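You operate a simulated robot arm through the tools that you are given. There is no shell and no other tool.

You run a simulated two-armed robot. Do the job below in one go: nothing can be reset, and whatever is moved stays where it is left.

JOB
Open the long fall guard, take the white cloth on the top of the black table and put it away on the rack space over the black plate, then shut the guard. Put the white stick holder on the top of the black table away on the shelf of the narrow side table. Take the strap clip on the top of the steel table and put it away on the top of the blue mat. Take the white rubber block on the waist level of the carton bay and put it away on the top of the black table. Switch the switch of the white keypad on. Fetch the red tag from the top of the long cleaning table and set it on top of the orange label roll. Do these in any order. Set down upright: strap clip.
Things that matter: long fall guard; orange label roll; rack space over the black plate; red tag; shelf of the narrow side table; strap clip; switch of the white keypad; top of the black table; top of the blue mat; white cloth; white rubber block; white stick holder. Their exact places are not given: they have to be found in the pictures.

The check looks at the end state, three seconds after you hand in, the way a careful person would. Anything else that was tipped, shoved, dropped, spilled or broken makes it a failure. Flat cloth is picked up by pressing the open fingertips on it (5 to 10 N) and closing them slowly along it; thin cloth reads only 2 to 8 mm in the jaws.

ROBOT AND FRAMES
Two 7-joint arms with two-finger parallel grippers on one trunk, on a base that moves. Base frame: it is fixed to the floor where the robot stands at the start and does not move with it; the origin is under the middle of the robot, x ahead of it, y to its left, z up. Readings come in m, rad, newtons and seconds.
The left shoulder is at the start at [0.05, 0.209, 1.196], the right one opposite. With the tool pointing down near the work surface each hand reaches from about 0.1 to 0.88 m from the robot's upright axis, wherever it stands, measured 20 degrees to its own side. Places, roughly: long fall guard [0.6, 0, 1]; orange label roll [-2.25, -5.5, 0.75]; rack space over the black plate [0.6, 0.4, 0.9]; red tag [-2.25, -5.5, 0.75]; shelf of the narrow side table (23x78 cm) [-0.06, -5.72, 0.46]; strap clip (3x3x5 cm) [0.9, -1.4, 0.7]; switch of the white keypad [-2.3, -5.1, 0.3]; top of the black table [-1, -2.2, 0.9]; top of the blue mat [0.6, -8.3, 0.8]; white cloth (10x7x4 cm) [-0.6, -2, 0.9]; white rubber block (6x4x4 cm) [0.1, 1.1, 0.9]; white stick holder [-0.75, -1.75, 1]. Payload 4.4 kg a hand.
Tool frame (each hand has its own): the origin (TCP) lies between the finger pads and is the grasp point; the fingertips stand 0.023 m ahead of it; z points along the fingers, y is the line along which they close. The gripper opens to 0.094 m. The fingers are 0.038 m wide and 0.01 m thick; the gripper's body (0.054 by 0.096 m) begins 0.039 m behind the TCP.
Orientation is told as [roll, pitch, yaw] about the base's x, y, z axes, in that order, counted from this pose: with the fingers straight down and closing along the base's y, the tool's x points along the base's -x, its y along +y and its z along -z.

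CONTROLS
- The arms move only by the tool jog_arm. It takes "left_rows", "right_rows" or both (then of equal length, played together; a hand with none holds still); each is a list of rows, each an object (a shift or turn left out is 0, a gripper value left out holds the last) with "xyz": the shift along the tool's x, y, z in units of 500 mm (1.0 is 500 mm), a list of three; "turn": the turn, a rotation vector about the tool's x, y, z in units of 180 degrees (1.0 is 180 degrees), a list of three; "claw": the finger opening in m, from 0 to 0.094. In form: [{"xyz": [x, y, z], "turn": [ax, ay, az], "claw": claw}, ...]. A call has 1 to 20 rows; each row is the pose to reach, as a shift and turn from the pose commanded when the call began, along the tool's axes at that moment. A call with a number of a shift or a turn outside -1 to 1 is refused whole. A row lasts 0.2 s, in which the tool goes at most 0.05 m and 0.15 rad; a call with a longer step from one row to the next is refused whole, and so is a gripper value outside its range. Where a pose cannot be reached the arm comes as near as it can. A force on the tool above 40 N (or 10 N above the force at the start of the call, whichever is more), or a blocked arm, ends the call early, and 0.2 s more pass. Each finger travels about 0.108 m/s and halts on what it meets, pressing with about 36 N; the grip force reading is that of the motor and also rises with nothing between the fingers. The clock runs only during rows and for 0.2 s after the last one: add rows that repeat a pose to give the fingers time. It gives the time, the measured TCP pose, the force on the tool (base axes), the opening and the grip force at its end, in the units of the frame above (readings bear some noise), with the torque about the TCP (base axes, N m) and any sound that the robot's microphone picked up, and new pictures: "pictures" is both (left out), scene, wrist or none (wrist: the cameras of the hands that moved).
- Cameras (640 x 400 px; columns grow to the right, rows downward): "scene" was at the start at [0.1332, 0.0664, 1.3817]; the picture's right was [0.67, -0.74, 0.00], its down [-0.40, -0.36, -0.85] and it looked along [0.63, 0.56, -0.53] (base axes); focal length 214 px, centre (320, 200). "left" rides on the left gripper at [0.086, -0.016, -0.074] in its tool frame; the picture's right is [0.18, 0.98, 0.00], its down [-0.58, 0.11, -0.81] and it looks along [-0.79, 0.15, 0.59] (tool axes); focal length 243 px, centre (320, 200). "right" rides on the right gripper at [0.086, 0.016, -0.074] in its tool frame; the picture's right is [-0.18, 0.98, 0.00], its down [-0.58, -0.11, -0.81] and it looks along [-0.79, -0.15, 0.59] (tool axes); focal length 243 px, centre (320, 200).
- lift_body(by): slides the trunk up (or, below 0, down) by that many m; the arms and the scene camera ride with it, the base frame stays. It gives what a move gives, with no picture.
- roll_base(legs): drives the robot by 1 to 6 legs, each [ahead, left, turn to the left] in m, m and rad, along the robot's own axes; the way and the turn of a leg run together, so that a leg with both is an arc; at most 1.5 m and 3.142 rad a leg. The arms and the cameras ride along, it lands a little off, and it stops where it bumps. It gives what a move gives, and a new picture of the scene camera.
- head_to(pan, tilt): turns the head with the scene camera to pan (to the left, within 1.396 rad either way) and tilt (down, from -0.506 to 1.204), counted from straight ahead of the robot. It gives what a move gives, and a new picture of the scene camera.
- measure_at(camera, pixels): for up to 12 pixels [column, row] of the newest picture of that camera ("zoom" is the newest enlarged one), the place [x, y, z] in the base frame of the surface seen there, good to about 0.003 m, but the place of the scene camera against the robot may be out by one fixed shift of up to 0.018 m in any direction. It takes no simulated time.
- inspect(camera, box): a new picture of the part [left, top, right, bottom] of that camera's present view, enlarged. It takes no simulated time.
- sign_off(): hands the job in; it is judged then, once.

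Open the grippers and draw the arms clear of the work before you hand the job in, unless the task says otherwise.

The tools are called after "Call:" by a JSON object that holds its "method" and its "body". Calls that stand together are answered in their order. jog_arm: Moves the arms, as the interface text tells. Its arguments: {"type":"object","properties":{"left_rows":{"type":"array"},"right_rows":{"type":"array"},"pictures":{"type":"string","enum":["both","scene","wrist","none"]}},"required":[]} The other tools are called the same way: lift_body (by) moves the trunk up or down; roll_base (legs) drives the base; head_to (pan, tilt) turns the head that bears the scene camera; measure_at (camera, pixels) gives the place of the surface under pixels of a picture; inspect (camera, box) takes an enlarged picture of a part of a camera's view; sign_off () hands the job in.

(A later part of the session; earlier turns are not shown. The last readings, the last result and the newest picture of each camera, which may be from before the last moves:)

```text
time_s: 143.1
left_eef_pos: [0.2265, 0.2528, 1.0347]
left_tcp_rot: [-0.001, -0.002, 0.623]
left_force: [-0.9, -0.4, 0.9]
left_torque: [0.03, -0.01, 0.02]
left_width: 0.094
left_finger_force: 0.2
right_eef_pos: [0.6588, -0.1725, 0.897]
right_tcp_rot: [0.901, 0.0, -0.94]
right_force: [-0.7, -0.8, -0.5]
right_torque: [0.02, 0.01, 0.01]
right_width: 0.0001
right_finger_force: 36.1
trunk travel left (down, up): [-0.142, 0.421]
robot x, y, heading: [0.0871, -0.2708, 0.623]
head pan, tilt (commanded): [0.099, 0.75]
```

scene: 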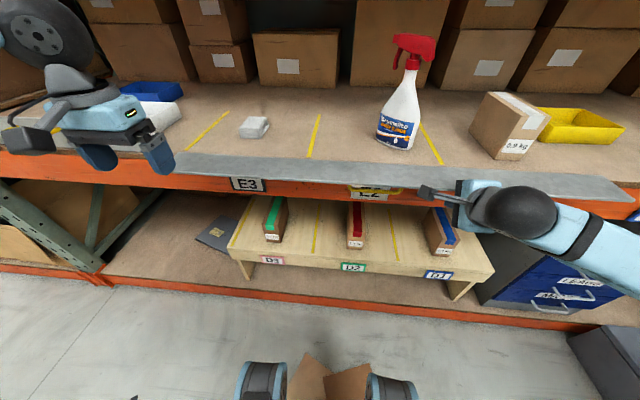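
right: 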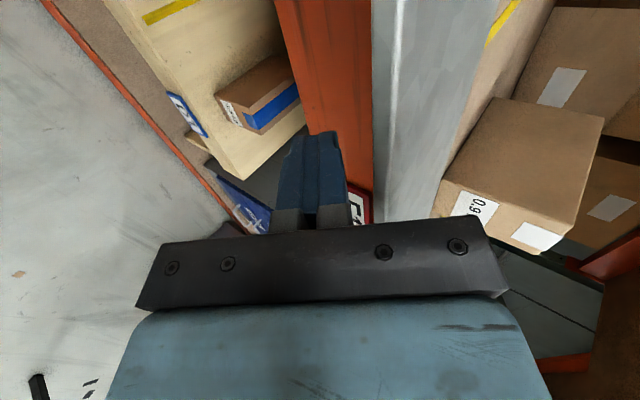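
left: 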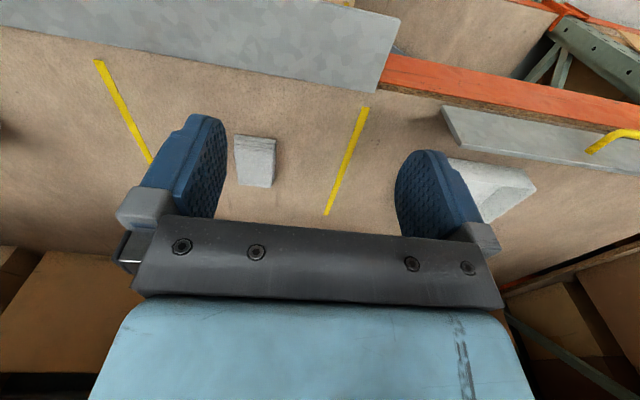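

Fingertips are now under the flap edge without touching anything. I lift and move in along an arc to swing the flap up.

Call:
{"method": "jog_arm", "body": {"right_rows": [{"xyz": [0, 0.033, -0.026]}, {"xyz": [0, 0.066, -0.052]}, {"xyz": [0, 0.0988, -0.0781]}, {"xyz": [0, 0.135, -0.081]}, {"xyz": [0, 0.1706, -0.084]}, {"xyz": [0, 0.187, -0.0714]}, {"xyz": [0, 0.2032, -0.0588]}, {"xyz": [0, 0.2072, -0.0441]}, {"xyz": [0, 0.2112, -0.0294]}, {"xyz": [0, 0.2112, -0.0294]}]}}

```text
time_s: 145.3
left_eef_pos: [0.2262, 0.2516, 1.0329]
left_tcp_rot: [-0.001, -0.003, 0.623]
left_force: [-0.5, 0.1, -0.9]
left_torque: [0.0, 0.04, -0.01]
left_width: 0.0936
left_finger_force: 0.0
right_eef_pos: [0.703, -0.141, 0.9907]
right_tcp_rot: [0.902, 0.001, -0.943]
right_force: [-0.1, -0.4, -0.4]
right_torque: [-0.02, -0.01, 0.01]
right_width: 0.0
right_finger_force: 35.9
trunk travel left (down, up): [-0.142, 0.421]
robot x, y, heading: [0.0854, -0.2718, 0.622]
head pan, tilt (commanded): [0.099, 0.75]
```

scene: 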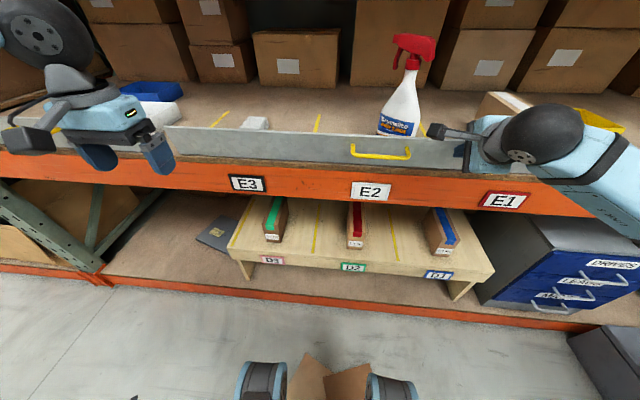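
right: 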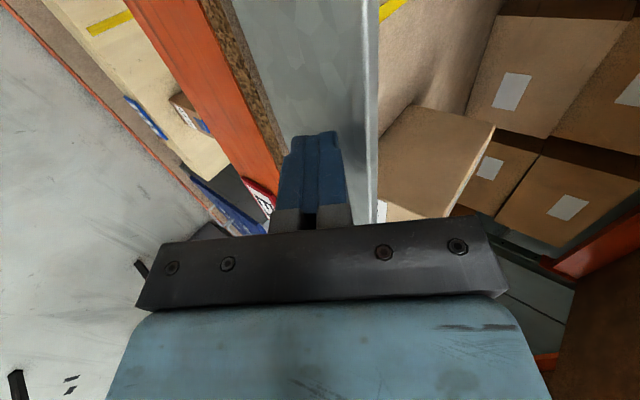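

The flap is up, nearly vertical, with no force. I measure its top edge (was n 0.5254 when shut) to see how much is left.

Call:
{"method": "measure_at", "body": {"camera": "right", "pixels": [[372, 60], [372, 120], [372, 30], [340, 60], [300, 60], [245, 60]]}}

```text
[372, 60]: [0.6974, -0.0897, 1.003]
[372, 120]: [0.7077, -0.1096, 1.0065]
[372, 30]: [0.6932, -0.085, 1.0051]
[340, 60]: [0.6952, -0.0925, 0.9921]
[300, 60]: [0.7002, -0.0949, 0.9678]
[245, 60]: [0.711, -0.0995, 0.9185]
```

About 12 mm remain at the top edge. I push in another ~10 mm slowly, stopping on resistance.

Call:
{"method": "jog_arm", "body": {"right_rows": [{"xyz": [0, 0.0012, 0.0072]}, {"xyz": [0, 0.0037, 0.0134]}, {"xyz": [0, 0.0062, 0.0185]}, {"xyz": [0, 0.0074, 0.02]}, {"xyz": [0, 0.0074, 0.02]}]}}

Call:
{"method": "measure_at", "body": {"camera": "right", "pixels": [[372, 60], [372, 120], [372, 30], [380, 60], [340, 60]]}}

```text
time_s: 146.5
left_eef_pos: [0.2256, 0.251, 1.035]
left_tcp_rot: [-0.002, -0.003, 0.623]
left_force: [0.3, 0.3, -0.1]
left_torque: [0.0, -0.02, 0.0]
left_width: 0.0941
left_finger_force: 0.1
right_eef_pos: [0.7095, -0.1369, 0.9869]
right_tcp_rot: [0.902, 0.001, -0.941]
right_force: [-7.9, -4.2, -2.2]
right_torque: [-0.04, 0.09, -0.1]
right_width: 0.0
right_finger_force: 35.9
trunk travel left (down, up): [-0.142, 0.421]
robot x, y, heading: [0.0864, -0.2697, 0.623]
head pan, tilt (commanded): [0.099, 0.75]
```

scene: 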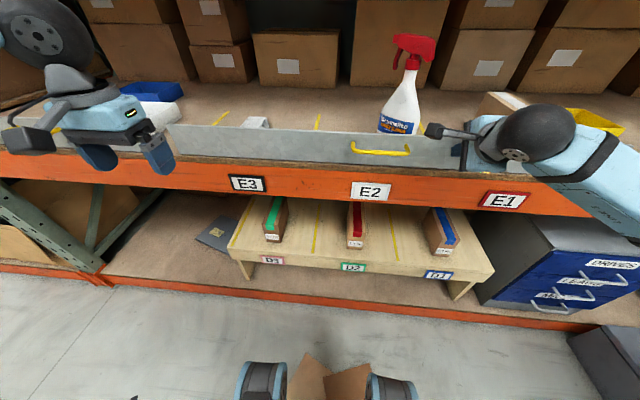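
right: 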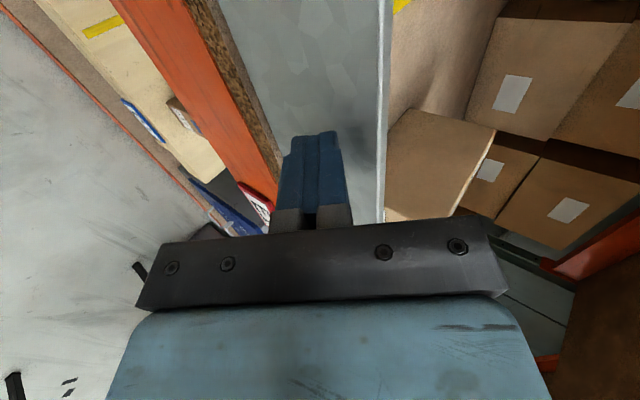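

```text
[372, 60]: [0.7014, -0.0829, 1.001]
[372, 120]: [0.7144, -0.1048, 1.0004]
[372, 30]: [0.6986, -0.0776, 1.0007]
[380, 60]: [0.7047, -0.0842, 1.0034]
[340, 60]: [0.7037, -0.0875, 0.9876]
```

Contact of ~9 N; the top edge is at n 0.5236 (shut was 0.5254). I press 3 mm further to seat it, then ease off and check it stays.

Call:
{"method": "jog_arm", "body": {"right_rows": [{"xyz": [0, 0.0018, 0.0024]}, {"xyz": [0, 0.0037, 0.0047]}, {"xyz": [0, 0.0037, 0.0047]}], "pictures": "wrist"}}

Call:
{"method": "measure_at", "body": {"camera": "right", "pixels": [[384, 60], [384, 120], [382, 30], [380, 60], [340, 60]]}}

```text
time_s: 147.5
left_eef_pos: [0.2249, 0.2507, 1.036]
left_tcp_rot: [-0.002, -0.006, 0.623]
left_force: [-0.6, 0.7, 0.2]
left_torque: [0.01, 0.02, -0.01]
left_width: 0.0939
left_finger_force: 0.1
right_eef_pos: [0.7093, -0.1361, 0.9877]
right_tcp_rot: [0.9, -0.003, -0.941]
right_force: [-11.4, -10.6, 2.6]
right_torque: [-0.05, 0.04, -0.27]
right_width: 0.0002
right_finger_force: 35.9
trunk travel left (down, up): [-0.142, 0.421]
robot x, y, heading: [0.0908, -0.2713, 0.622]
head pan, tilt (commanded): [0.099, 0.75]
stopped in row 3 (right hand): the force on the tool passed its limit at 41 N (the readings are from after the stop); the commanded pose is now the measured one
```

right: 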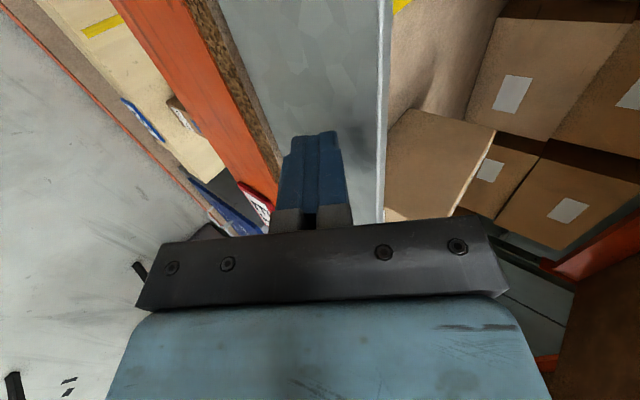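

```text
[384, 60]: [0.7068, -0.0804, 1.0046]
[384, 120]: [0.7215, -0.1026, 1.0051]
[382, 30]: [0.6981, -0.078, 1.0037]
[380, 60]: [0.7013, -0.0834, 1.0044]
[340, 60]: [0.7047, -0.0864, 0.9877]
```

The stop was reached (41 N): the guard is fully shut (top edge n 0.527). I back the fingers away and check it stays up.

Call:
{"method": "jog_arm", "body": {"right_rows": [{"xyz": [0, -0.02, -0.025]}, {"xyz": [0, -0.05, -0.06]}, {"xyz": [0, -0.08, -0.1]}, {"xyz": [0, -0.08, -0.1]}]}}

Call:
{"method": "measure_at", "body": {"camera": "scene", "pixels": [[168, 128], [300, 135], [440, 142], [380, 150]]}}

```text
time_s: 148.5
left_eef_pos: [0.2268, 0.2522, 1.033]
left_tcp_rot: [-0.002, -0.002, 0.621]
left_force: [0.1, -0.6, -0.4]
left_torque: [-0.01, -0.01, 0.01]
left_width: 0.0941
left_finger_force: 0.1
right_eef_pos: [0.6615, -0.1729, 0.9857]
right_tcp_rot: [0.898, -0.002, -0.942]
right_force: [-0.5, 0.1, 0.2]
right_torque: [0.01, 0.01, -0.02]
right_width: 0.0
right_finger_force: 36.0
trunk travel left (down, up): [-0.142, 0.421]
robot x, y, heading: [0.086, -0.2735, 0.628]
head pan, tilt (commanded): [0.099, 0.75]
```

scene: 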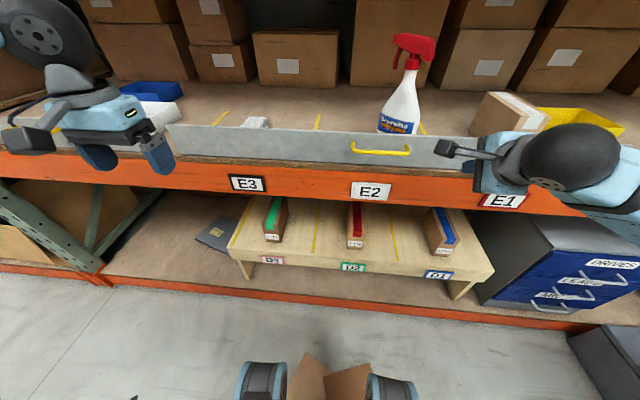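
right: 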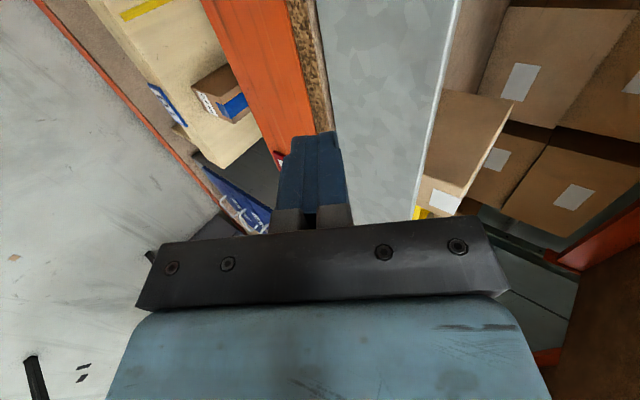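

```text
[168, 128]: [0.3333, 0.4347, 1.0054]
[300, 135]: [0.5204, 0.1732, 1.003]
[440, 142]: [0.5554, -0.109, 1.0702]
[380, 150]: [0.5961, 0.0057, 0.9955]
```

The guard stays shut (left top corner back at (0.333,0.435), as at the start). I bring the right hand back upright and away.

Call:
{"method": "jog_arm", "body": {"right_rows": [{"xyz": [0, -0.008, -0.04], "turn": [0.041, 0, 0]}, {"xyz": [0, -0.016, -0.08], "turn": [0.082, 0, 0]}, {"xyz": [0, -0.024, -0.115], "turn": [0.123, 0, 0]}, {"xyz": [0, -0.032, -0.15], "turn": [0.164, 0, 0]}, {"xyz": [0, -0.04, -0.19], "turn": [0.205, 0, 0]}, {"xyz": [0, -0.048, -0.225], "turn": [0.246, 0, 0]}, {"xyz": [0, -0.056, -0.262], "turn": [0.286, 0, 0]}, {"xyz": [0, -0.056, -0.262], "turn": [0.286, 0, 0]}], "pictures": "none"}}

Call:
{"method": "lift_body", "body": {"by": 0.133}}

Call:
{"method": "jog_arm", "body": {"right_rows": [{"turn": [0, 0, -0.0416]}, {"turn": [0, 0, -0.0831]}, {"turn": [0, 0, -0.1247]}, {"turn": [0, 0, -0.1663]}, {"turn": [0, 0, -0.2078]}, {"turn": [0, 0, -0.2494]}, {"turn": [0, 0, -0.291]}, {"turn": [0, 0, -0.3325]}, {"turn": [0, 0, -0.3741]}, {"turn": [0, 0, -0.4157]}, {"turn": [0, 0, -0.4572], "claw": 0.094}, {"turn": [0, 0, -0.4988], "claw": 0.094}, {"turn": [0, 0, -0.4988], "claw": 0.094}], "pictures": "scene"}}

```text
time_s: 150.3
left_eef_pos: [0.2259, 0.2519, 1.0341]
left_tcp_rot: [-0.001, -0.001, 0.621]
left_force: [-0.5, -0.1, 0.0]
left_torque: [-0.02, 0.02, 0.04]
left_width: 0.0941
left_finger_force: 0.1
right_eef_pos: [0.5621, -0.2435, 1.046]
right_tcp_rot: [0.0, -0.001, -0.942]
right_force: [-0.3, -0.9, 0.5]
right_torque: [0.01, 0.02, 0.02]
right_width: 0.0
right_finger_force: 36.2
trunk travel left (down, up): [-0.142, 0.421]
robot x, y, heading: [0.0888, -0.2709, 0.627]
head pan, tilt (commanded): [0.099, 0.75]
```

```text
time_s: 151.9
left_eef_pos: [0.2272, 0.252, 1.1669]
left_tcp_rot: [-0.001, -0.001, 0.622]
left_force: [0.1, -0.8, 0.1]
left_torque: [0.02, 0.0, -0.01]
left_width: 0.0942
left_finger_force: 0.2
right_eef_pos: [0.562, -0.2432, 1.1783]
right_tcp_rot: [0.001, -0.002, -0.942]
right_force: [0.1, 0.4, 0.9]
right_torque: [0.02, 0.0, 0.02]
right_width: 0.0
right_finger_force: 36.5
trunk travel left (down, up): [-0.275, 0.288]
robot x, y, heading: [0.0897, -0.2705, 0.622]
head pan, tilt (commanded): [0.099, 0.75]
```

```text
time_s: 154.7
left_eef_pos: [0.2258, 0.2519, 1.1662]
left_tcp_rot: [-0.002, -0.002, 0.622]
left_force: [-0.7, 0.5, 0.1]
left_torque: [0.01, -0.03, 0.0]
left_width: 0.0937
left_finger_force: 0.1
right_eef_pos: [0.5625, -0.2434, 1.1764]
right_tcp_rot: [-0.002, -0.002, 0.628]
right_force: [1.0, -0.6, -0.1]
right_torque: [0.03, -0.01, -0.05]
right_width: 0.0942
right_finger_force: 0.0
trunk travel left (down, up): [-0.275, 0.288]
robot x, y, heading: [0.0885, -0.2681, 0.628]
head pan, tilt (commanded): [0.099, 0.75]
```

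scene: 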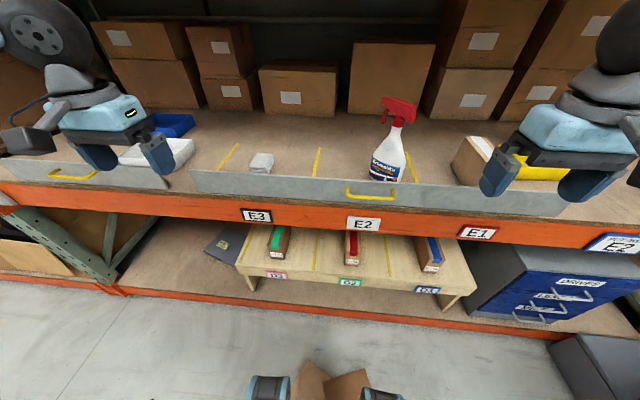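

Guard shut, hands clear. Next the strap clip: I turn right to face the speckled table along the rack and look.

Call:
{"method": "roll_base", "body": {"legs": [[-0.1, 0, 0], [0, 0, -1.57]]}}

Call:
{"method": "head_to", "body": {"pan": -0.15, "tilt": 0.55}}

```text
time_s: 159.6
left_eef_pos: [0.5308, -0.4611, 1.1664]
left_tcp_rot: [-0.003, -0.003, -0.938]
left_force: [-0.4, -0.6, -0.5]
left_torque: [-0.01, -0.01, 0.01]
left_width: 0.094
left_finger_force: 0.1
right_eef_pos: [0.0393, -0.8037, 1.1783]
right_tcp_rot: [-0.003, 0.0, -0.934]
right_force: [0.4, 0.5, 0.3]
right_torque: [-0.05, 0.02, -0.05]
right_width: 0.0943
right_finger_force: 0.1
trunk travel left (down, up): [-0.275, 0.288]
robot x, y, heading: [0.0102, -0.326, -0.931]
head pan, tilt (commanded): [0.099, 0.75]
```

scene: 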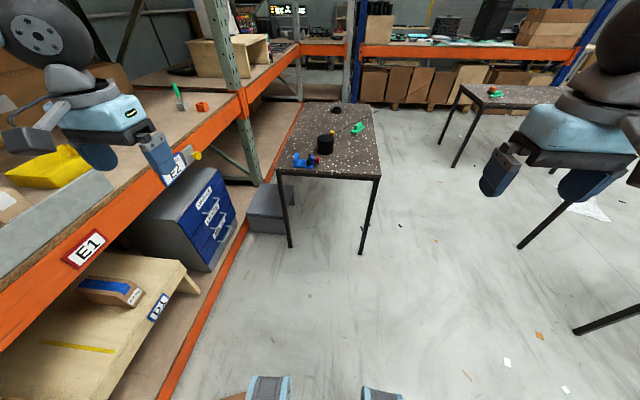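

```text
time_s: 160.4
left_eef_pos: [0.5316, -0.4604, 1.1661]
left_tcp_rot: [-0.001, -0.001, -0.937]
left_force: [0.4, 0.4, 0.2]
left_torque: [-0.01, 0.0, -0.04]
left_width: 0.0942
left_finger_force: 0.1
right_eef_pos: [0.0405, -0.8044, 1.1769]
right_tcp_rot: [-0.002, -0.002, -0.934]
right_force: [0.5, -0.7, -0.8]
right_torque: [-0.02, 0.02, -0.02]
right_width: 0.094
right_finger_force: 0.0
trunk travel left (down, up): [-0.275, 0.288]
robot x, y, heading: [0.0039, -0.3284, -0.935]
head pan, tilt (commanded): [-0.15, 0.55]
```

scene: 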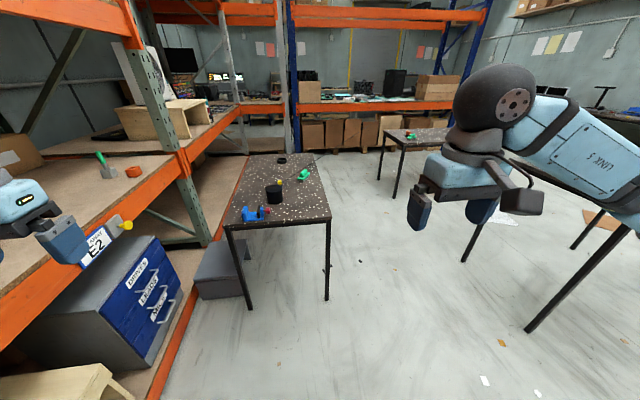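

The table ahead carries a blue item with red knob (255,213), black cylinder (273,193), small yellow bit, green piece (303,174) and black ring. I enlarge it.

Call:
{"method": "inspect", "body": {"camera": "scene", "box": [210, 140, 350, 240]}}

Call:
{"method": "measure_at", "body": {"camera": "scene", "pixels": [[255, 213], [246, 214], [267, 209], [273, 193], [303, 174], [282, 159], [279, 181], [227, 223], [331, 217], [256, 155], [312, 153], [411, 137]]}}

```text
4.00 times, centred on (280, 190) of scene
```

zoom: 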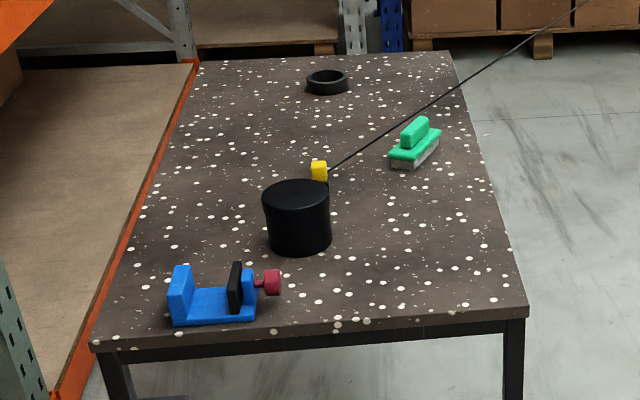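

```text
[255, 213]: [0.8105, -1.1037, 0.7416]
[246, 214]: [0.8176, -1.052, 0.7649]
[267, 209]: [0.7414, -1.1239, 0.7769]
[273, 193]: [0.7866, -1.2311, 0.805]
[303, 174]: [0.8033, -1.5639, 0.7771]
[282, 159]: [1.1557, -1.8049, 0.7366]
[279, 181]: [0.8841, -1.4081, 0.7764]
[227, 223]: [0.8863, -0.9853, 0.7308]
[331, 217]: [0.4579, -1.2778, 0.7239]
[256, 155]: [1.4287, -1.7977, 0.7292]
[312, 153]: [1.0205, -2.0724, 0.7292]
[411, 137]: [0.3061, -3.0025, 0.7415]
```

The small yellow thing behind the black cylinder sits at (0.884,-1.408,0.776) — likely the strap clip — and a thin black line seems to run from near it. I enlarge strongly.

Call:
{"method": "inspect", "body": {"camera": "scene", "box": [256, 165, 320, 205]}}

Call:
{"method": "inspect", "body": {"camera": "scene", "box": [260, 60, 420, 200]}}

```text
10.00 times, centred on (288, 185) of scene
```

zoom: 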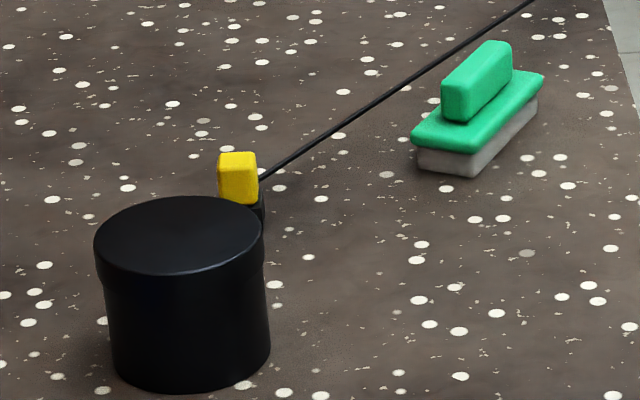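

```text
2.86 times, centred on (340, 130) of scene
```

zoom: 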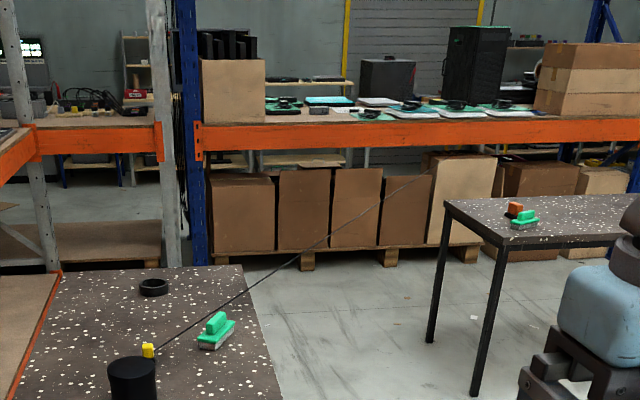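

A thin black cord seems to run from the clip's foot up and away. I measure points along this line and the clip's parts.

Call:
{"method": "measure_at", "body": {"camera": "zoom", "pixels": [[172, 340], [200, 322], [250, 289], [290, 262], [330, 237], [370, 212], [400, 193], [425, 172], [147, 349], [153, 355]]}}

```text
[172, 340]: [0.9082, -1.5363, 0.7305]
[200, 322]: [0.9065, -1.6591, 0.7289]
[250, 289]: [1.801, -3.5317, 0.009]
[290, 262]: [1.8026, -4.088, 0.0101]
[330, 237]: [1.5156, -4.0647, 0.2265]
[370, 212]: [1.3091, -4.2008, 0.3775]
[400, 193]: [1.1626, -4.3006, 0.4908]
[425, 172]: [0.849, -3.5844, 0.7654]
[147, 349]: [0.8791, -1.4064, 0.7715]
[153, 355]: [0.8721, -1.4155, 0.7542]
```

The measured points on that line lie on the background, so it is thin; I'll look from closer and another side. I drive round: strafe right 0.71 m, ahead 1.15 m, then turn left to face the table's long side.

Call:
{"method": "roll_base", "body": {"legs": [[0, -0.71, 0], [1.15, 0, 0], [0, 0, 1.557]]}}

Call:
{"method": "head_to", "body": {"pan": -0.15, "tilt": 0.75}}

```text
time_s: 176.4
left_eef_pos: [0.2579, -1.1504, 1.1668]
left_tcp_rot: [-0.002, 0.0, 0.652]
left_force: [-0.1, 0.1, -0.1]
left_torque: [0.02, 0.02, 0.0]
left_width: 0.0941
left_finger_force: 0.1
right_eef_pos: [0.6093, -1.6359, 1.1765]
right_tcp_rot: [-0.001, 0.001, 0.653]
right_force: [0.2, -0.2, -0.3]
right_torque: [0.05, 0.01, 0.0]
right_width: 0.0938
right_finger_force: 0.1
trunk travel left (down, up): [-0.275, 0.288]
robot x, y, heading: [0.1328, -1.6806, 0.648]
head pan, tilt (commanded): [-0.15, 0.55]
```

scene: 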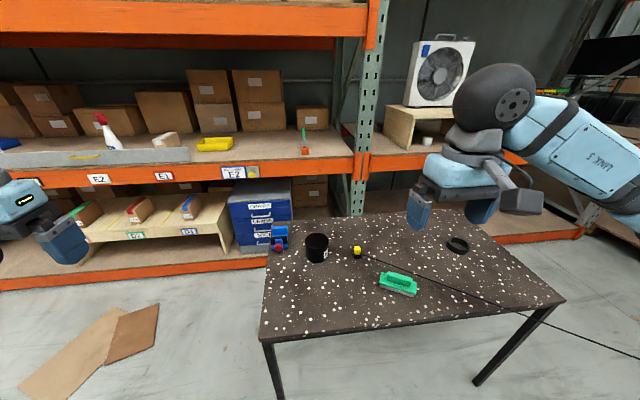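

```text
time_s: 177.2
left_eef_pos: [0.2585, -1.1511, 1.1666]
left_tcp_rot: [-0.001, -0.001, 0.651]
left_force: [-1.4, 0.7, -0.2]
left_torque: [0.04, 0.01, 0.02]
left_width: 0.094
left_finger_force: 0.1
right_eef_pos: [0.6083, -1.6356, 1.1779]
right_tcp_rot: [-0.003, 0.0, 0.652]
right_force: [-0.4, -0.4, 0.5]
right_torque: [-0.02, 0.01, 0.0]
right_width: 0.0937
right_finger_force: 0.0
trunk travel left (down, up): [-0.275, 0.288]
robot x, y, heading: [0.1321, -1.676, 0.655]
head pan, tilt (commanded): [-0.15, 0.75]
```

scene: 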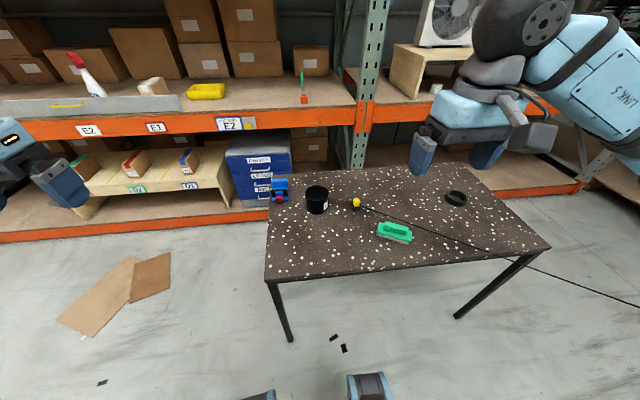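

The cord clearly runs from the clip over the table to the right, out of the picture at (640,305). I measure along it and enlarge the clip.

Call:
{"method": "inspect", "body": {"camera": "scene", "box": [330, 170, 490, 270]}}

Call:
{"method": "measure_at", "body": {"camera": "zoom", "pixels": [[95, 125], [105, 133], [108, 145], [140, 153], [170, 165], [200, 177], [240, 192], [290, 211], [340, 229], [400, 252], [460, 271], [520, 287]]}}

```text
4.00 times, centred on (410, 220) of scene
```

zoom: 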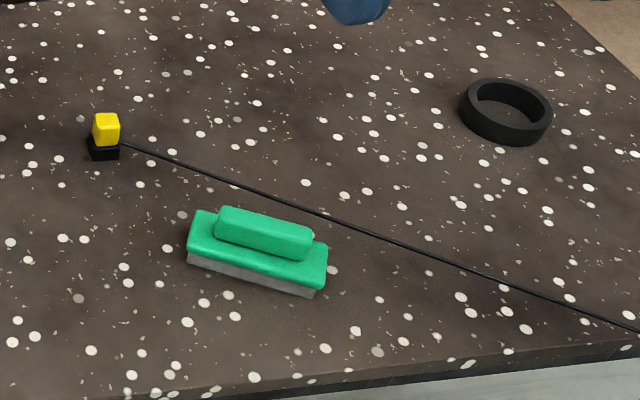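

```text
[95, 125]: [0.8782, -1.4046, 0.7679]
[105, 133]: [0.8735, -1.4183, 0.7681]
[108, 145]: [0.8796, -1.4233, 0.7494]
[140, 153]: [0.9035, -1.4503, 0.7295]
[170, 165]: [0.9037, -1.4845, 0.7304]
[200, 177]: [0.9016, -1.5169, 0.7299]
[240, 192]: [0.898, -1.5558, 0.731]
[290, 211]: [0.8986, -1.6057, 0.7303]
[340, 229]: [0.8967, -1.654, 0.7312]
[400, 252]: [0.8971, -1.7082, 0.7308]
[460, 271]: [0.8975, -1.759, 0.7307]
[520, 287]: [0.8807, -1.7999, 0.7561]
```

The line hugs the table along x≈0.90 and goes on past the table's edge toward -y. I pan right to see where it ends.

Call:
{"method": "head_to", "body": {"pan": -1.1, "tilt": 0.45}}

```text
time_s: 178.4
left_eef_pos: [0.2574, -1.151, 1.1667]
left_tcp_rot: [-0.002, -0.001, 0.652]
left_force: [0.1, -0.1, -0.3]
left_torque: [-0.02, -0.01, -0.02]
left_width: 0.0938
left_finger_force: 0.0
right_eef_pos: [0.6081, -1.6351, 1.1774]
right_tcp_rot: [-0.001, -0.001, 0.652]
right_force: [0.9, 0.3, -0.5]
right_torque: [-0.01, 0.02, 0.03]
right_width: 0.0942
right_finger_force: 0.1
trunk travel left (down, up): [-0.275, 0.288]
robot x, y, heading: [0.1323, -1.6757, 0.653]
head pan, tilt (commanded): [-1.1, 0.45]
```

scene: 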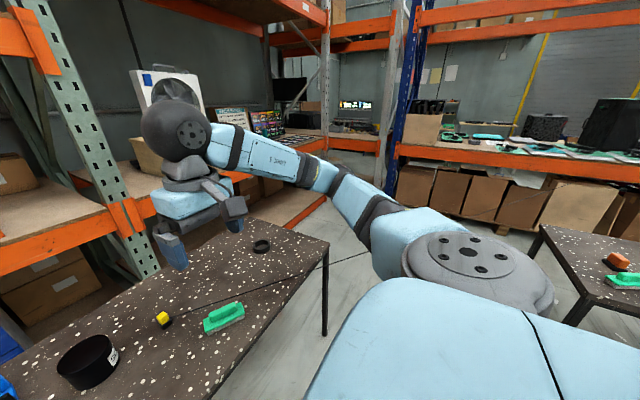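

The cord passes (250,290), (330,265) and vanishes behind my right arm near (385,240). I enlarge that part.

Call:
{"method": "inspect", "body": {"camera": "scene", "box": [130, 200, 410, 350]}}

Call:
{"method": "inspect", "body": {"camera": "scene", "box": [430, 150, 640, 300]}}

```text
2.29 times, centred on (270, 275) of scene
```

zoom: 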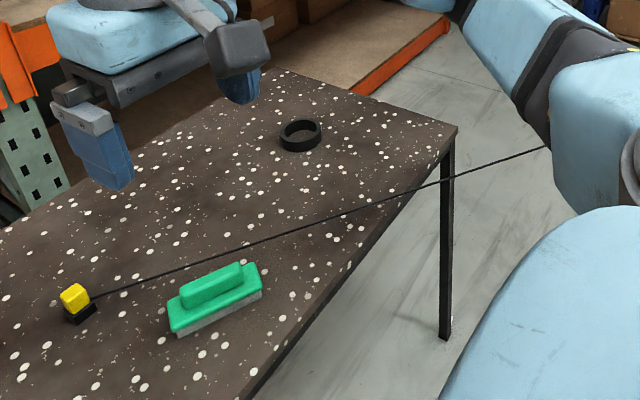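

```text
2.67 times, centred on (535, 225) of scene
```

zoom: 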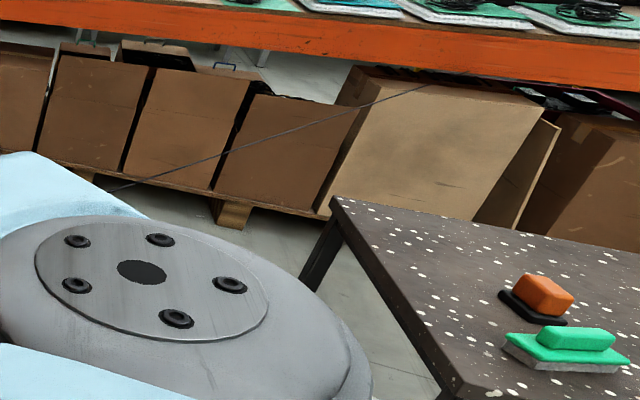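

The cord continues beyond the arm and ends at the far rack's beam near zoom (465,72). I measure points along it there.

Call:
{"method": "measure_at", "body": {"camera": "zoom", "pixels": [[200, 160], [250, 144], [300, 128], [340, 115], [380, 102], [410, 92], [430, 85], [450, 78], [463, 73], [480, 68]]}}

Call:
{"method": "inspect", "body": {"camera": "scene", "box": [540, 140, 640, 205]}}

```text
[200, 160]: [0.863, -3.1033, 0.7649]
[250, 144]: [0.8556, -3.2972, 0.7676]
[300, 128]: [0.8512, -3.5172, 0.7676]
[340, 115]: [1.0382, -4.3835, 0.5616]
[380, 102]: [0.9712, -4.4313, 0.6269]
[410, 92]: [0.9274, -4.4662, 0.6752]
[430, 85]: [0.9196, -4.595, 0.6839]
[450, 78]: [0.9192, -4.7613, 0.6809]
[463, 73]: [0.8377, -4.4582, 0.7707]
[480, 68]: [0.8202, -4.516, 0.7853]
```

```text
6.15 times, centred on (590, 172) of scene
```

zoom: 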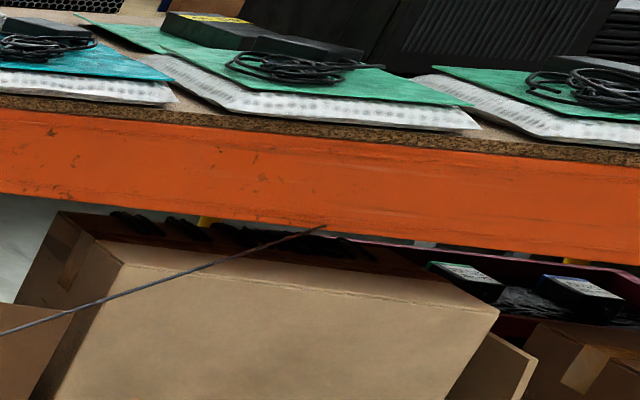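

Direct hits show a thin straight cord from the clip to the far rack's beam at about (0.838,-4.46,0.77): the clip is on a tether. I look at the clip closely to see its shape and facing.

Call:
{"method": "inspect", "body": {"camera": "scene", "box": [138, 300, 186, 330]}}

Call:
{"method": "lift_body", "body": {"by": -0.2}}

```text
13.33 times, centred on (162, 315) of scene
```

zoom: 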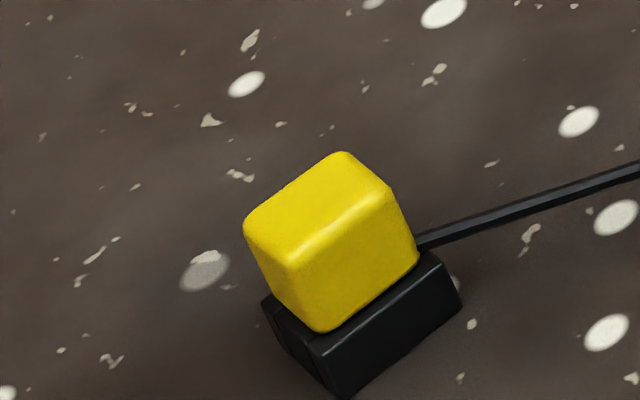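

```text
time_s: 180.6
left_eef_pos: [0.2569, -1.1506, 0.9663]
left_tcp_rot: [-0.002, -0.001, 0.65]
left_force: [-0.3, -1.1, 0.2]
left_torque: [0.0, 0.01, 0.07]
left_width: 0.0939
left_finger_force: 0.1
right_eef_pos: [0.6083, -1.6356, 0.9773]
right_tcp_rot: [-0.002, -0.002, 0.652]
right_force: [-0.3, 1.0, -1.0]
right_torque: [-0.01, -0.02, 0.0]
right_width: 0.0938
right_finger_force: 0.0
trunk travel left (down, up): [-0.075, 0.488]
robot x, y, heading: [0.1346, -1.6776, 0.657]
head pan, tilt (commanded): [-1.1, 0.45]
```

The clip is a yellow cube on a black base, with the cord leaving at the junction. I measure its corners in that picture for its facing.

Call:
{"method": "measure_at", "body": {"camera": "zoom", "pixels": [[250, 222], [342, 158], [385, 195], [292, 258], [318, 208], [320, 352], [452, 295], [270, 305], [340, 385], [440, 240]]}}

```text
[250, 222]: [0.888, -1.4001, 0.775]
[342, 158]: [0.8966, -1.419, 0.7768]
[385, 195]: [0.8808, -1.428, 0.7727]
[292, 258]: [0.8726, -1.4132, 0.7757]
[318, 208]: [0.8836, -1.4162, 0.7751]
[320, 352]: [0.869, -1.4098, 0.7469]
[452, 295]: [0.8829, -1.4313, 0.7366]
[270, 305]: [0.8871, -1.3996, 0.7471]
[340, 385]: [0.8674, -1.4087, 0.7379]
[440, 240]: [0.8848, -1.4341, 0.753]
```

Clip centre ≈(0.887,-1.420), faces along about -60°/30°, top ≈0.765, table 0.719. I bring the right hand above it, turned so the fingers close across the cord-free faces.

Call:
{"method": "jog_arm", "body": {"right_rows": [{"xyz": [-0.054, 0, 0], "turn": [0, 0, 0.0416], "claw": 0.06}, {"xyz": [-0.108, 0, 0], "turn": [0, 0, 0.0832]}, {"xyz": [-0.162, 0, 0.01], "turn": [0, 0, 0.1248]}, {"xyz": [-0.217, 0.001, 0.03], "turn": [0, 0, 0.1665]}, {"xyz": [-0.271, 0.001, 0.05], "turn": [0, 0, 0.2081]}, {"xyz": [-0.325, 0.002, 0.07], "turn": [0, 0, 0.2497]}, {"xyz": [-0.379, 0.002, 0.09], "turn": [0, 0, 0.2913]}, {"xyz": [-0.433, 0.003, 0.11], "turn": [0, 0, 0.3329]}, {"xyz": [-0.487, 0.003, 0.13], "turn": [0, 0, 0.3745]}, {"xyz": [-0.542, 0.003, 0.15], "turn": [0, 0, 0.4162]}, {"xyz": [-0.596, 0.004, 0.17], "turn": [0, 0, 0.4578]}, {"xyz": [-0.65, 0.004, 0.19], "turn": [0, 0, 0.4994]}, {"xyz": [-0.704, 0.004, 0.214], "turn": [0, 0, 0.541]}, {"xyz": [-0.704, 0.004, 0.214], "turn": [0, 0, 0.541]}]}}

```text
time_s: 183.6
left_eef_pos: [0.2582, -1.1511, 0.9668]
left_tcp_rot: [-0.002, -0.003, 0.651]
left_force: [-0.5, -0.6, -0.4]
left_torque: [0.01, 0.01, -0.01]
left_width: 0.0941
left_finger_force: 0.0
right_eef_pos: [0.8871, -1.4198, 0.8714]
right_tcp_rot: [0.001, -0.004, -1.049]
right_force: [0.9, -0.1, 0.0]
right_torque: [0.0, -0.01, 0.01]
right_width: 0.0603
right_finger_force: 0.0
trunk travel left (down, up): [-0.075, 0.488]
robot x, y, heading: [0.1338, -1.6789, 0.652]
head pan, tilt (commanded): [-1.1, 0.45]
```

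scene: 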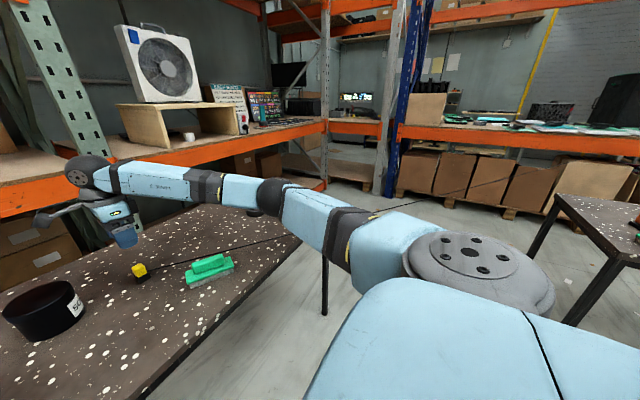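
right: 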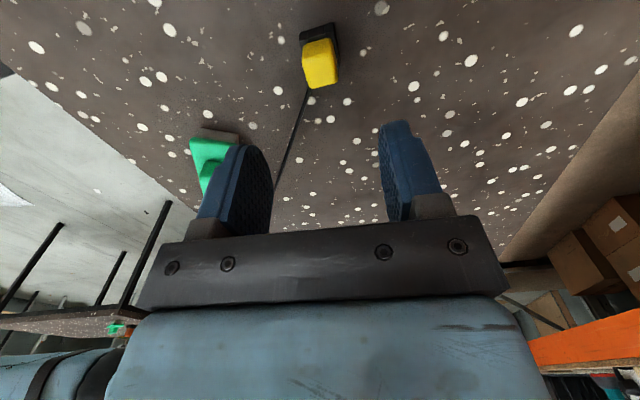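

Clip is visible between the fingers at (320,62), cord leaving to the lower-left, clear of the closing line. I enlarge and measure it.

Call:
{"method": "inspect", "body": {"camera": "right", "box": [280, 10, 376, 110]}}

```text
4.00 times, centred on (328, 60) of right
```

zoom: 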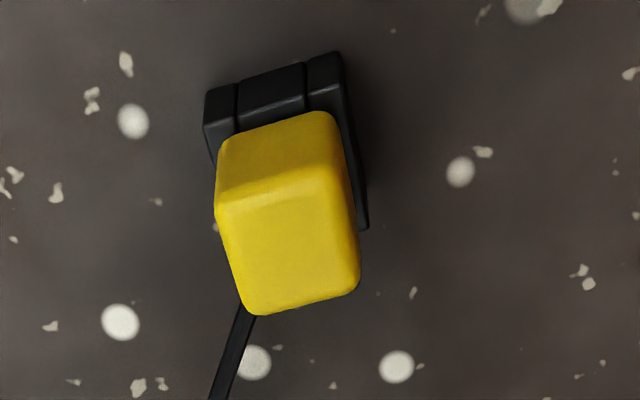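

Call:
{"method": "measure_at", "body": {"camera": "zoom", "pixels": [[222, 203], [336, 182], [354, 283], [250, 308], [290, 245], [230, 350], [222, 390], [212, 100], [340, 65], [240, 240], [120, 120]]}}

```text
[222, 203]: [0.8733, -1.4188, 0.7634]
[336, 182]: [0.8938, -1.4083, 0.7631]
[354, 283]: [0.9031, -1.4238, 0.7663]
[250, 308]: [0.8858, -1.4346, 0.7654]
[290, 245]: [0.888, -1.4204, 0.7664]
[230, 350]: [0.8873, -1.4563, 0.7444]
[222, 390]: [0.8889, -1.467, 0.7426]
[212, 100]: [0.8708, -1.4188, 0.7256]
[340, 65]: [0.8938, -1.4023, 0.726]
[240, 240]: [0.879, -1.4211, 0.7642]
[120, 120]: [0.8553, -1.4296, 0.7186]
```

Precise centre (0.889,-1.4214), top z 0.765, facing 29.5°. I lower so the tips reach the yellow cube's foot (TCP 0.765) and close.

Call:
{"method": "jog_arm", "body": {"right_rows": [{"xyz": [-0.0046, 0.0016, 0.06], "turn": [0, 0, 0.002]}, {"xyz": [-0.0046, 0.0016, 0.13], "turn": [0, 0, 0.002]}, {"xyz": [-0.0046, 0.0016, 0.18], "turn": [0, 0, 0.002]}, {"xyz": [-0.0046, 0.0016, 0.2128], "turn": [0, 0, 0.002]}, {"xyz": [-0.0046, 0.0016, 0.2128], "turn": [0, 0, 0.002]}], "pictures": "wrist"}}

```text
time_s: 184.8
left_eef_pos: [0.2577, -1.1502, 0.9668]
left_tcp_rot: [-0.003, -0.002, 0.653]
left_force: [-0.1, 0.5, 0.1]
left_torque: [0.0, -0.01, 0.01]
left_width: 0.094
left_finger_force: 0.1
right_eef_pos: [0.8864, -1.4214, 0.7627]
right_tcp_rot: [0.001, -0.002, -1.051]
right_force: [-0.4, -0.2, 0.3]
right_torque: [-0.01, 0.01, -0.01]
right_width: 0.06
right_finger_force: 0.1
trunk travel left (down, up): [-0.075, 0.488]
robot x, y, heading: [0.1357, -1.6755, 0.651]
head pan, tilt (commanded): [-1.1, 0.45]
```

right: 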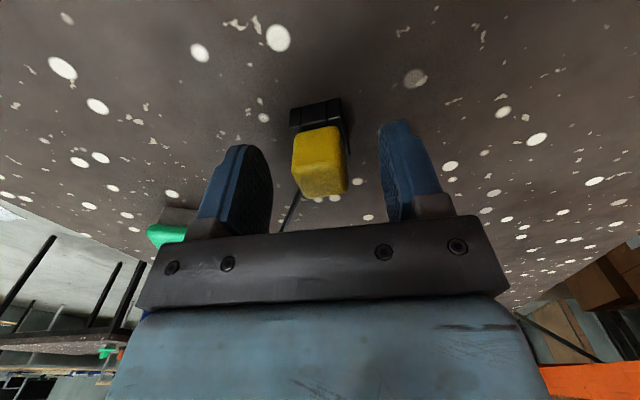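

The cube is centred between the fingers. I close, then lift just 3 cm and read the pull of the cord.

Call:
{"method": "jog_arm", "body": {"right_rows": [{"claw": 0.045}, {"claw": 0.03}, {"claw": 0.015}, {"claw": 0.01}, {"claw": 0.01}, {"xyz": [0, 0, -0.02]}, {"xyz": [0, 0, -0.04]}, {"xyz": [0, 0, -0.06]}, {"xyz": [0, 0, -0.06]}]}}

```text
time_s: 186.8
left_eef_pos: [0.2584, -1.1505, 0.9662]
left_tcp_rot: [-0.002, -0.001, 0.651]
left_force: [0.0, -0.5, -0.3]
left_torque: [0.01, -0.03, 0.03]
left_width: 0.0941
left_finger_force: 0.1
right_eef_pos: [0.888, -1.4238, 0.7947]
right_tcp_rot: [-0.001, -0.001, -1.054]
right_force: [-0.8, -0.6, -0.1]
right_torque: [-0.01, 0.02, 0.01]
right_width: 0.0231
right_finger_force: 36.6
trunk travel left (down, up): [-0.075, 0.488]
robot x, y, heading: [0.1325, -1.678, 0.656]
head pan, tilt (commanded): [-1.1, 0.45]
```

scene: 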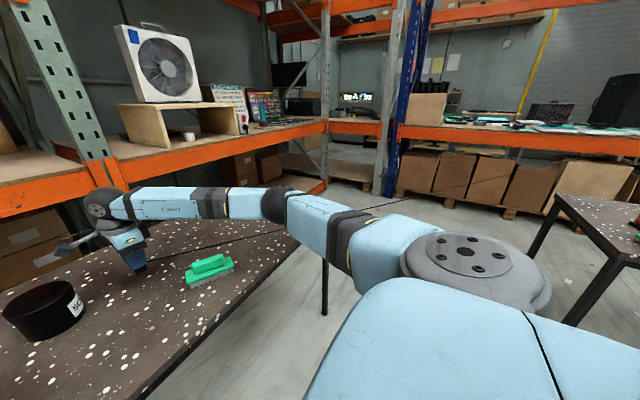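
right: 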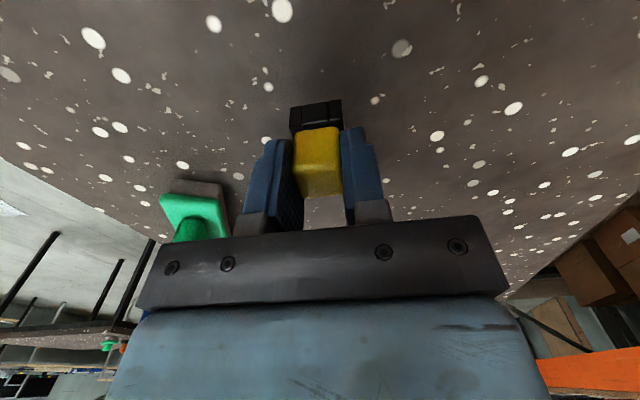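

Grip holds (23 mm), no noticeable pull. I check whether the cord came along with the clip.

Call:
{"method": "inspect", "body": {"camera": "scene", "box": [80, 200, 320, 350]}}

Call:
{"method": "inspect", "body": {"camera": "right", "box": [200, 80, 440, 230]}}

```text
2.67 times, centred on (200, 275) of scene
```

zoom: 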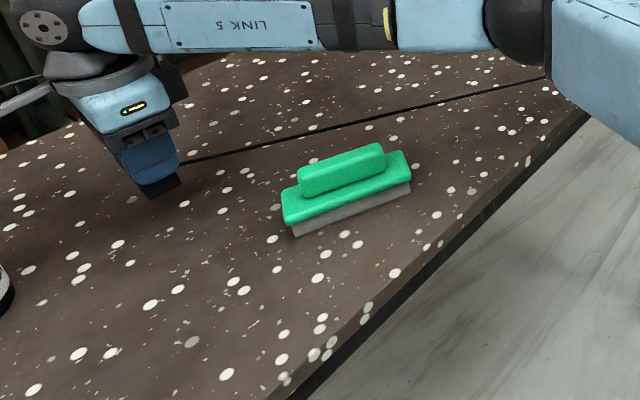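

```text
2.67 times, centred on (320, 155) of right
```

zoom: 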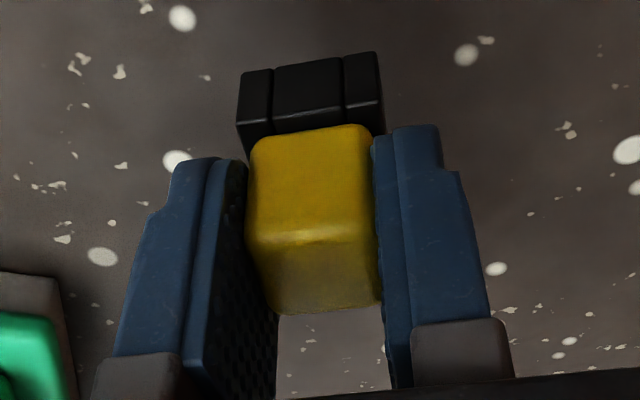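

The cord is indeed fixed to the clip but slack-free and nearly force-free. I lift the clip higher and draw it back to the travel pose, watching the force.

Call:
{"method": "jog_arm", "body": {"right_rows": [{"xyz": [0, 0, -0.08]}, {"xyz": [0, 0, -0.16]}, {"xyz": [0, 0, -0.24]}, {"xyz": [0, 0, -0.32]}, {"xyz": [-0.02, -0.08, -0.36]}, {"xyz": [-0.04, -0.16, -0.38]}, {"xyz": [-0.07, -0.245, -0.38]}, {"xyz": [-0.09, -0.33, -0.38]}, {"xyz": [-0.11, -0.41, -0.38]}, {"xyz": [-0.13, -0.49, -0.38]}, {"xyz": [-0.15, -0.57, -0.38]}, {"xyz": [-0.1746, -0.65, -0.38]}, {"xyz": [-0.1746, -0.65, -0.38]}]}}

Call:
{"method": "lift_body", "body": {"by": 0.2}}

```text
time_s: 189.6
left_eef_pos: [0.2581, -1.1505, 0.9664]
left_tcp_rot: [-0.002, -0.003, 0.653]
left_force: [0.0, -0.2, 0.6]
left_torque: [0.01, -0.02, -0.01]
left_width: 0.094
left_finger_force: 0.0
right_eef_pos: [0.6483, -1.6557, 0.983]
right_tcp_rot: [0.002, 0.0, -1.052]
right_force: [-0.2, -0.1, -0.1]
right_torque: [-0.01, 0.02, 0.01]
right_width: 0.0226
right_finger_force: 35.6
trunk travel left (down, up): [-0.075, 0.488]
robot x, y, heading: [0.1337, -1.6756, 0.654]
head pan, tilt (commanded): [-1.1, 0.45]
```

scene: 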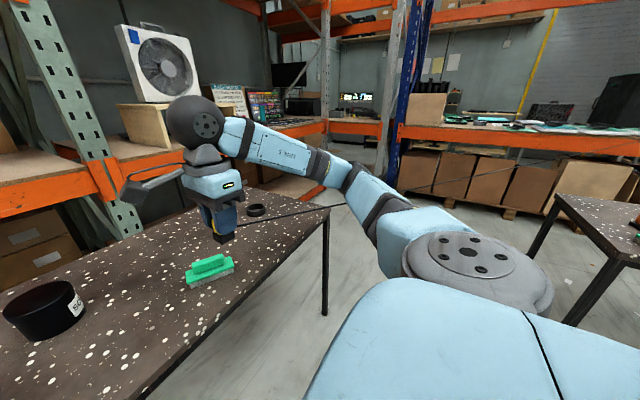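
right: 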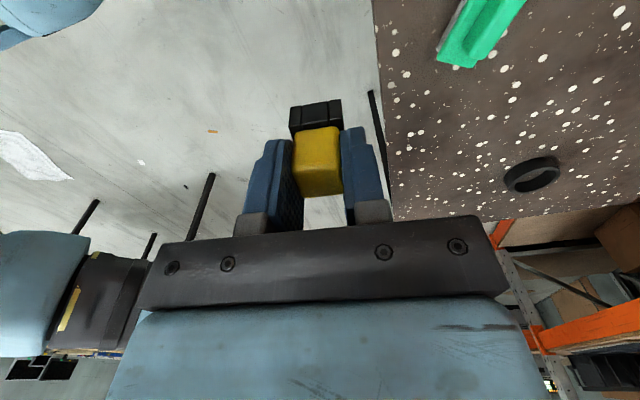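

```text
time_s: 191.7
left_eef_pos: [0.2576, -1.1515, 1.1666]
left_tcp_rot: [-0.003, -0.002, 0.651]
left_force: [-0.6, -0.2, 0.2]
left_torque: [0.0, 0.01, -0.03]
left_width: 0.0939
left_finger_force: 0.1
right_eef_pos: [0.6494, -1.6568, 1.1819]
right_tcp_rot: [0.001, -0.003, -1.051]
right_force: [0.5, 0.9, -0.8]
right_torque: [-0.05, 0.02, -0.01]
right_width: 0.0229
right_finger_force: 36.2
trunk travel left (down, up): [-0.275, 0.288]
robot x, y, heading: [0.133, -1.6779, 0.655]
head pan, tilt (commanded): [-1.1, 0.45]
```

No pull from the cord. I turn right to face -y (south) and look at the way ahead.

Call:
{"method": "roll_base", "body": {"legs": [[0, 0, -2.225]]}}

Call:
{"method": "head_to", "body": {"pan": 0.0, "tilt": 0.3}}

```text
time_s: 197.4
left_eef_pos: [0.4693, -2.1013, 1.1661]
left_tcp_rot: [0.0, -0.001, -1.59]
left_force: [0.1, 0.1, -0.7]
left_torque: [0.02, 0.0, 0.03]
left_width: 0.094
left_finger_force: 0.1
right_eef_pos: [-0.1695, -2.0933, 1.1839]
right_tcp_rot: [0.003, -0.001, 2.993]
right_force: [0.0, 0.0, -0.8]
right_torque: [-0.01, 0.0, -0.01]
right_width: 0.0229
right_finger_force: 36.1
trunk travel left (down, up): [-0.275, 0.288]
robot x, y, heading: [0.1375, -1.676, -1.586]
head pan, tilt (commanded): [-1.1, 0.45]
```

scene: 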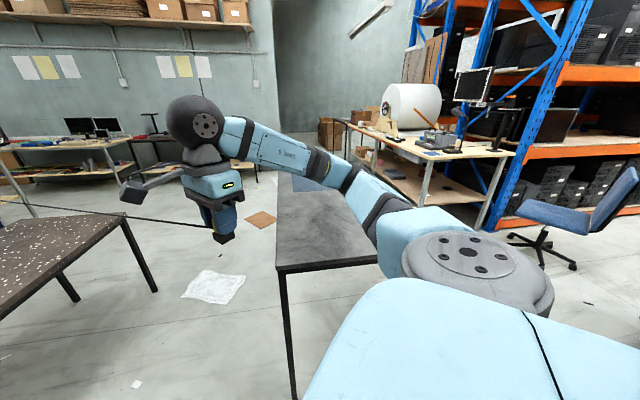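

```text
time_s: 198.8
left_eef_pos: [0.4707, -2.1015, 1.1667]
left_tcp_rot: [-0.002, -0.002, -1.59]
left_force: [0.1, 1.2, 0.1]
left_torque: [0.0, 0.04, -0.02]
left_width: 0.0939
left_finger_force: 0.0
right_eef_pos: [-0.17, -2.0937, 1.1836]
right_tcp_rot: [0.001, -0.002, 2.993]
right_force: [-0.5, 0.5, -0.7]
right_torque: [0.0, 0.0, -0.02]
right_width: 0.0229
right_finger_force: 35.9
trunk travel left (down, up): [-0.275, 0.288]
robot x, y, heading: [0.1326, -1.6768, -1.59]
head pan, tilt (commanded): [0.0, 0.3]
```

scene: 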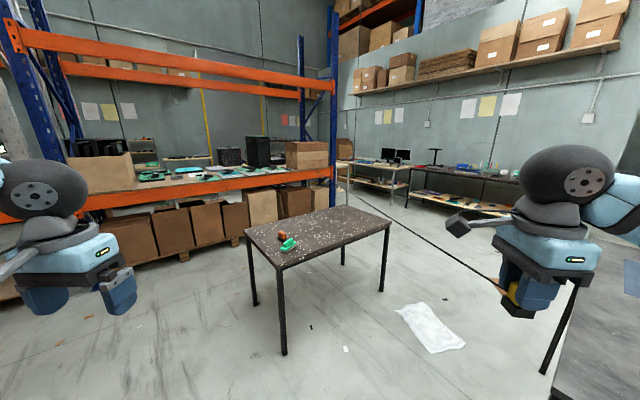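

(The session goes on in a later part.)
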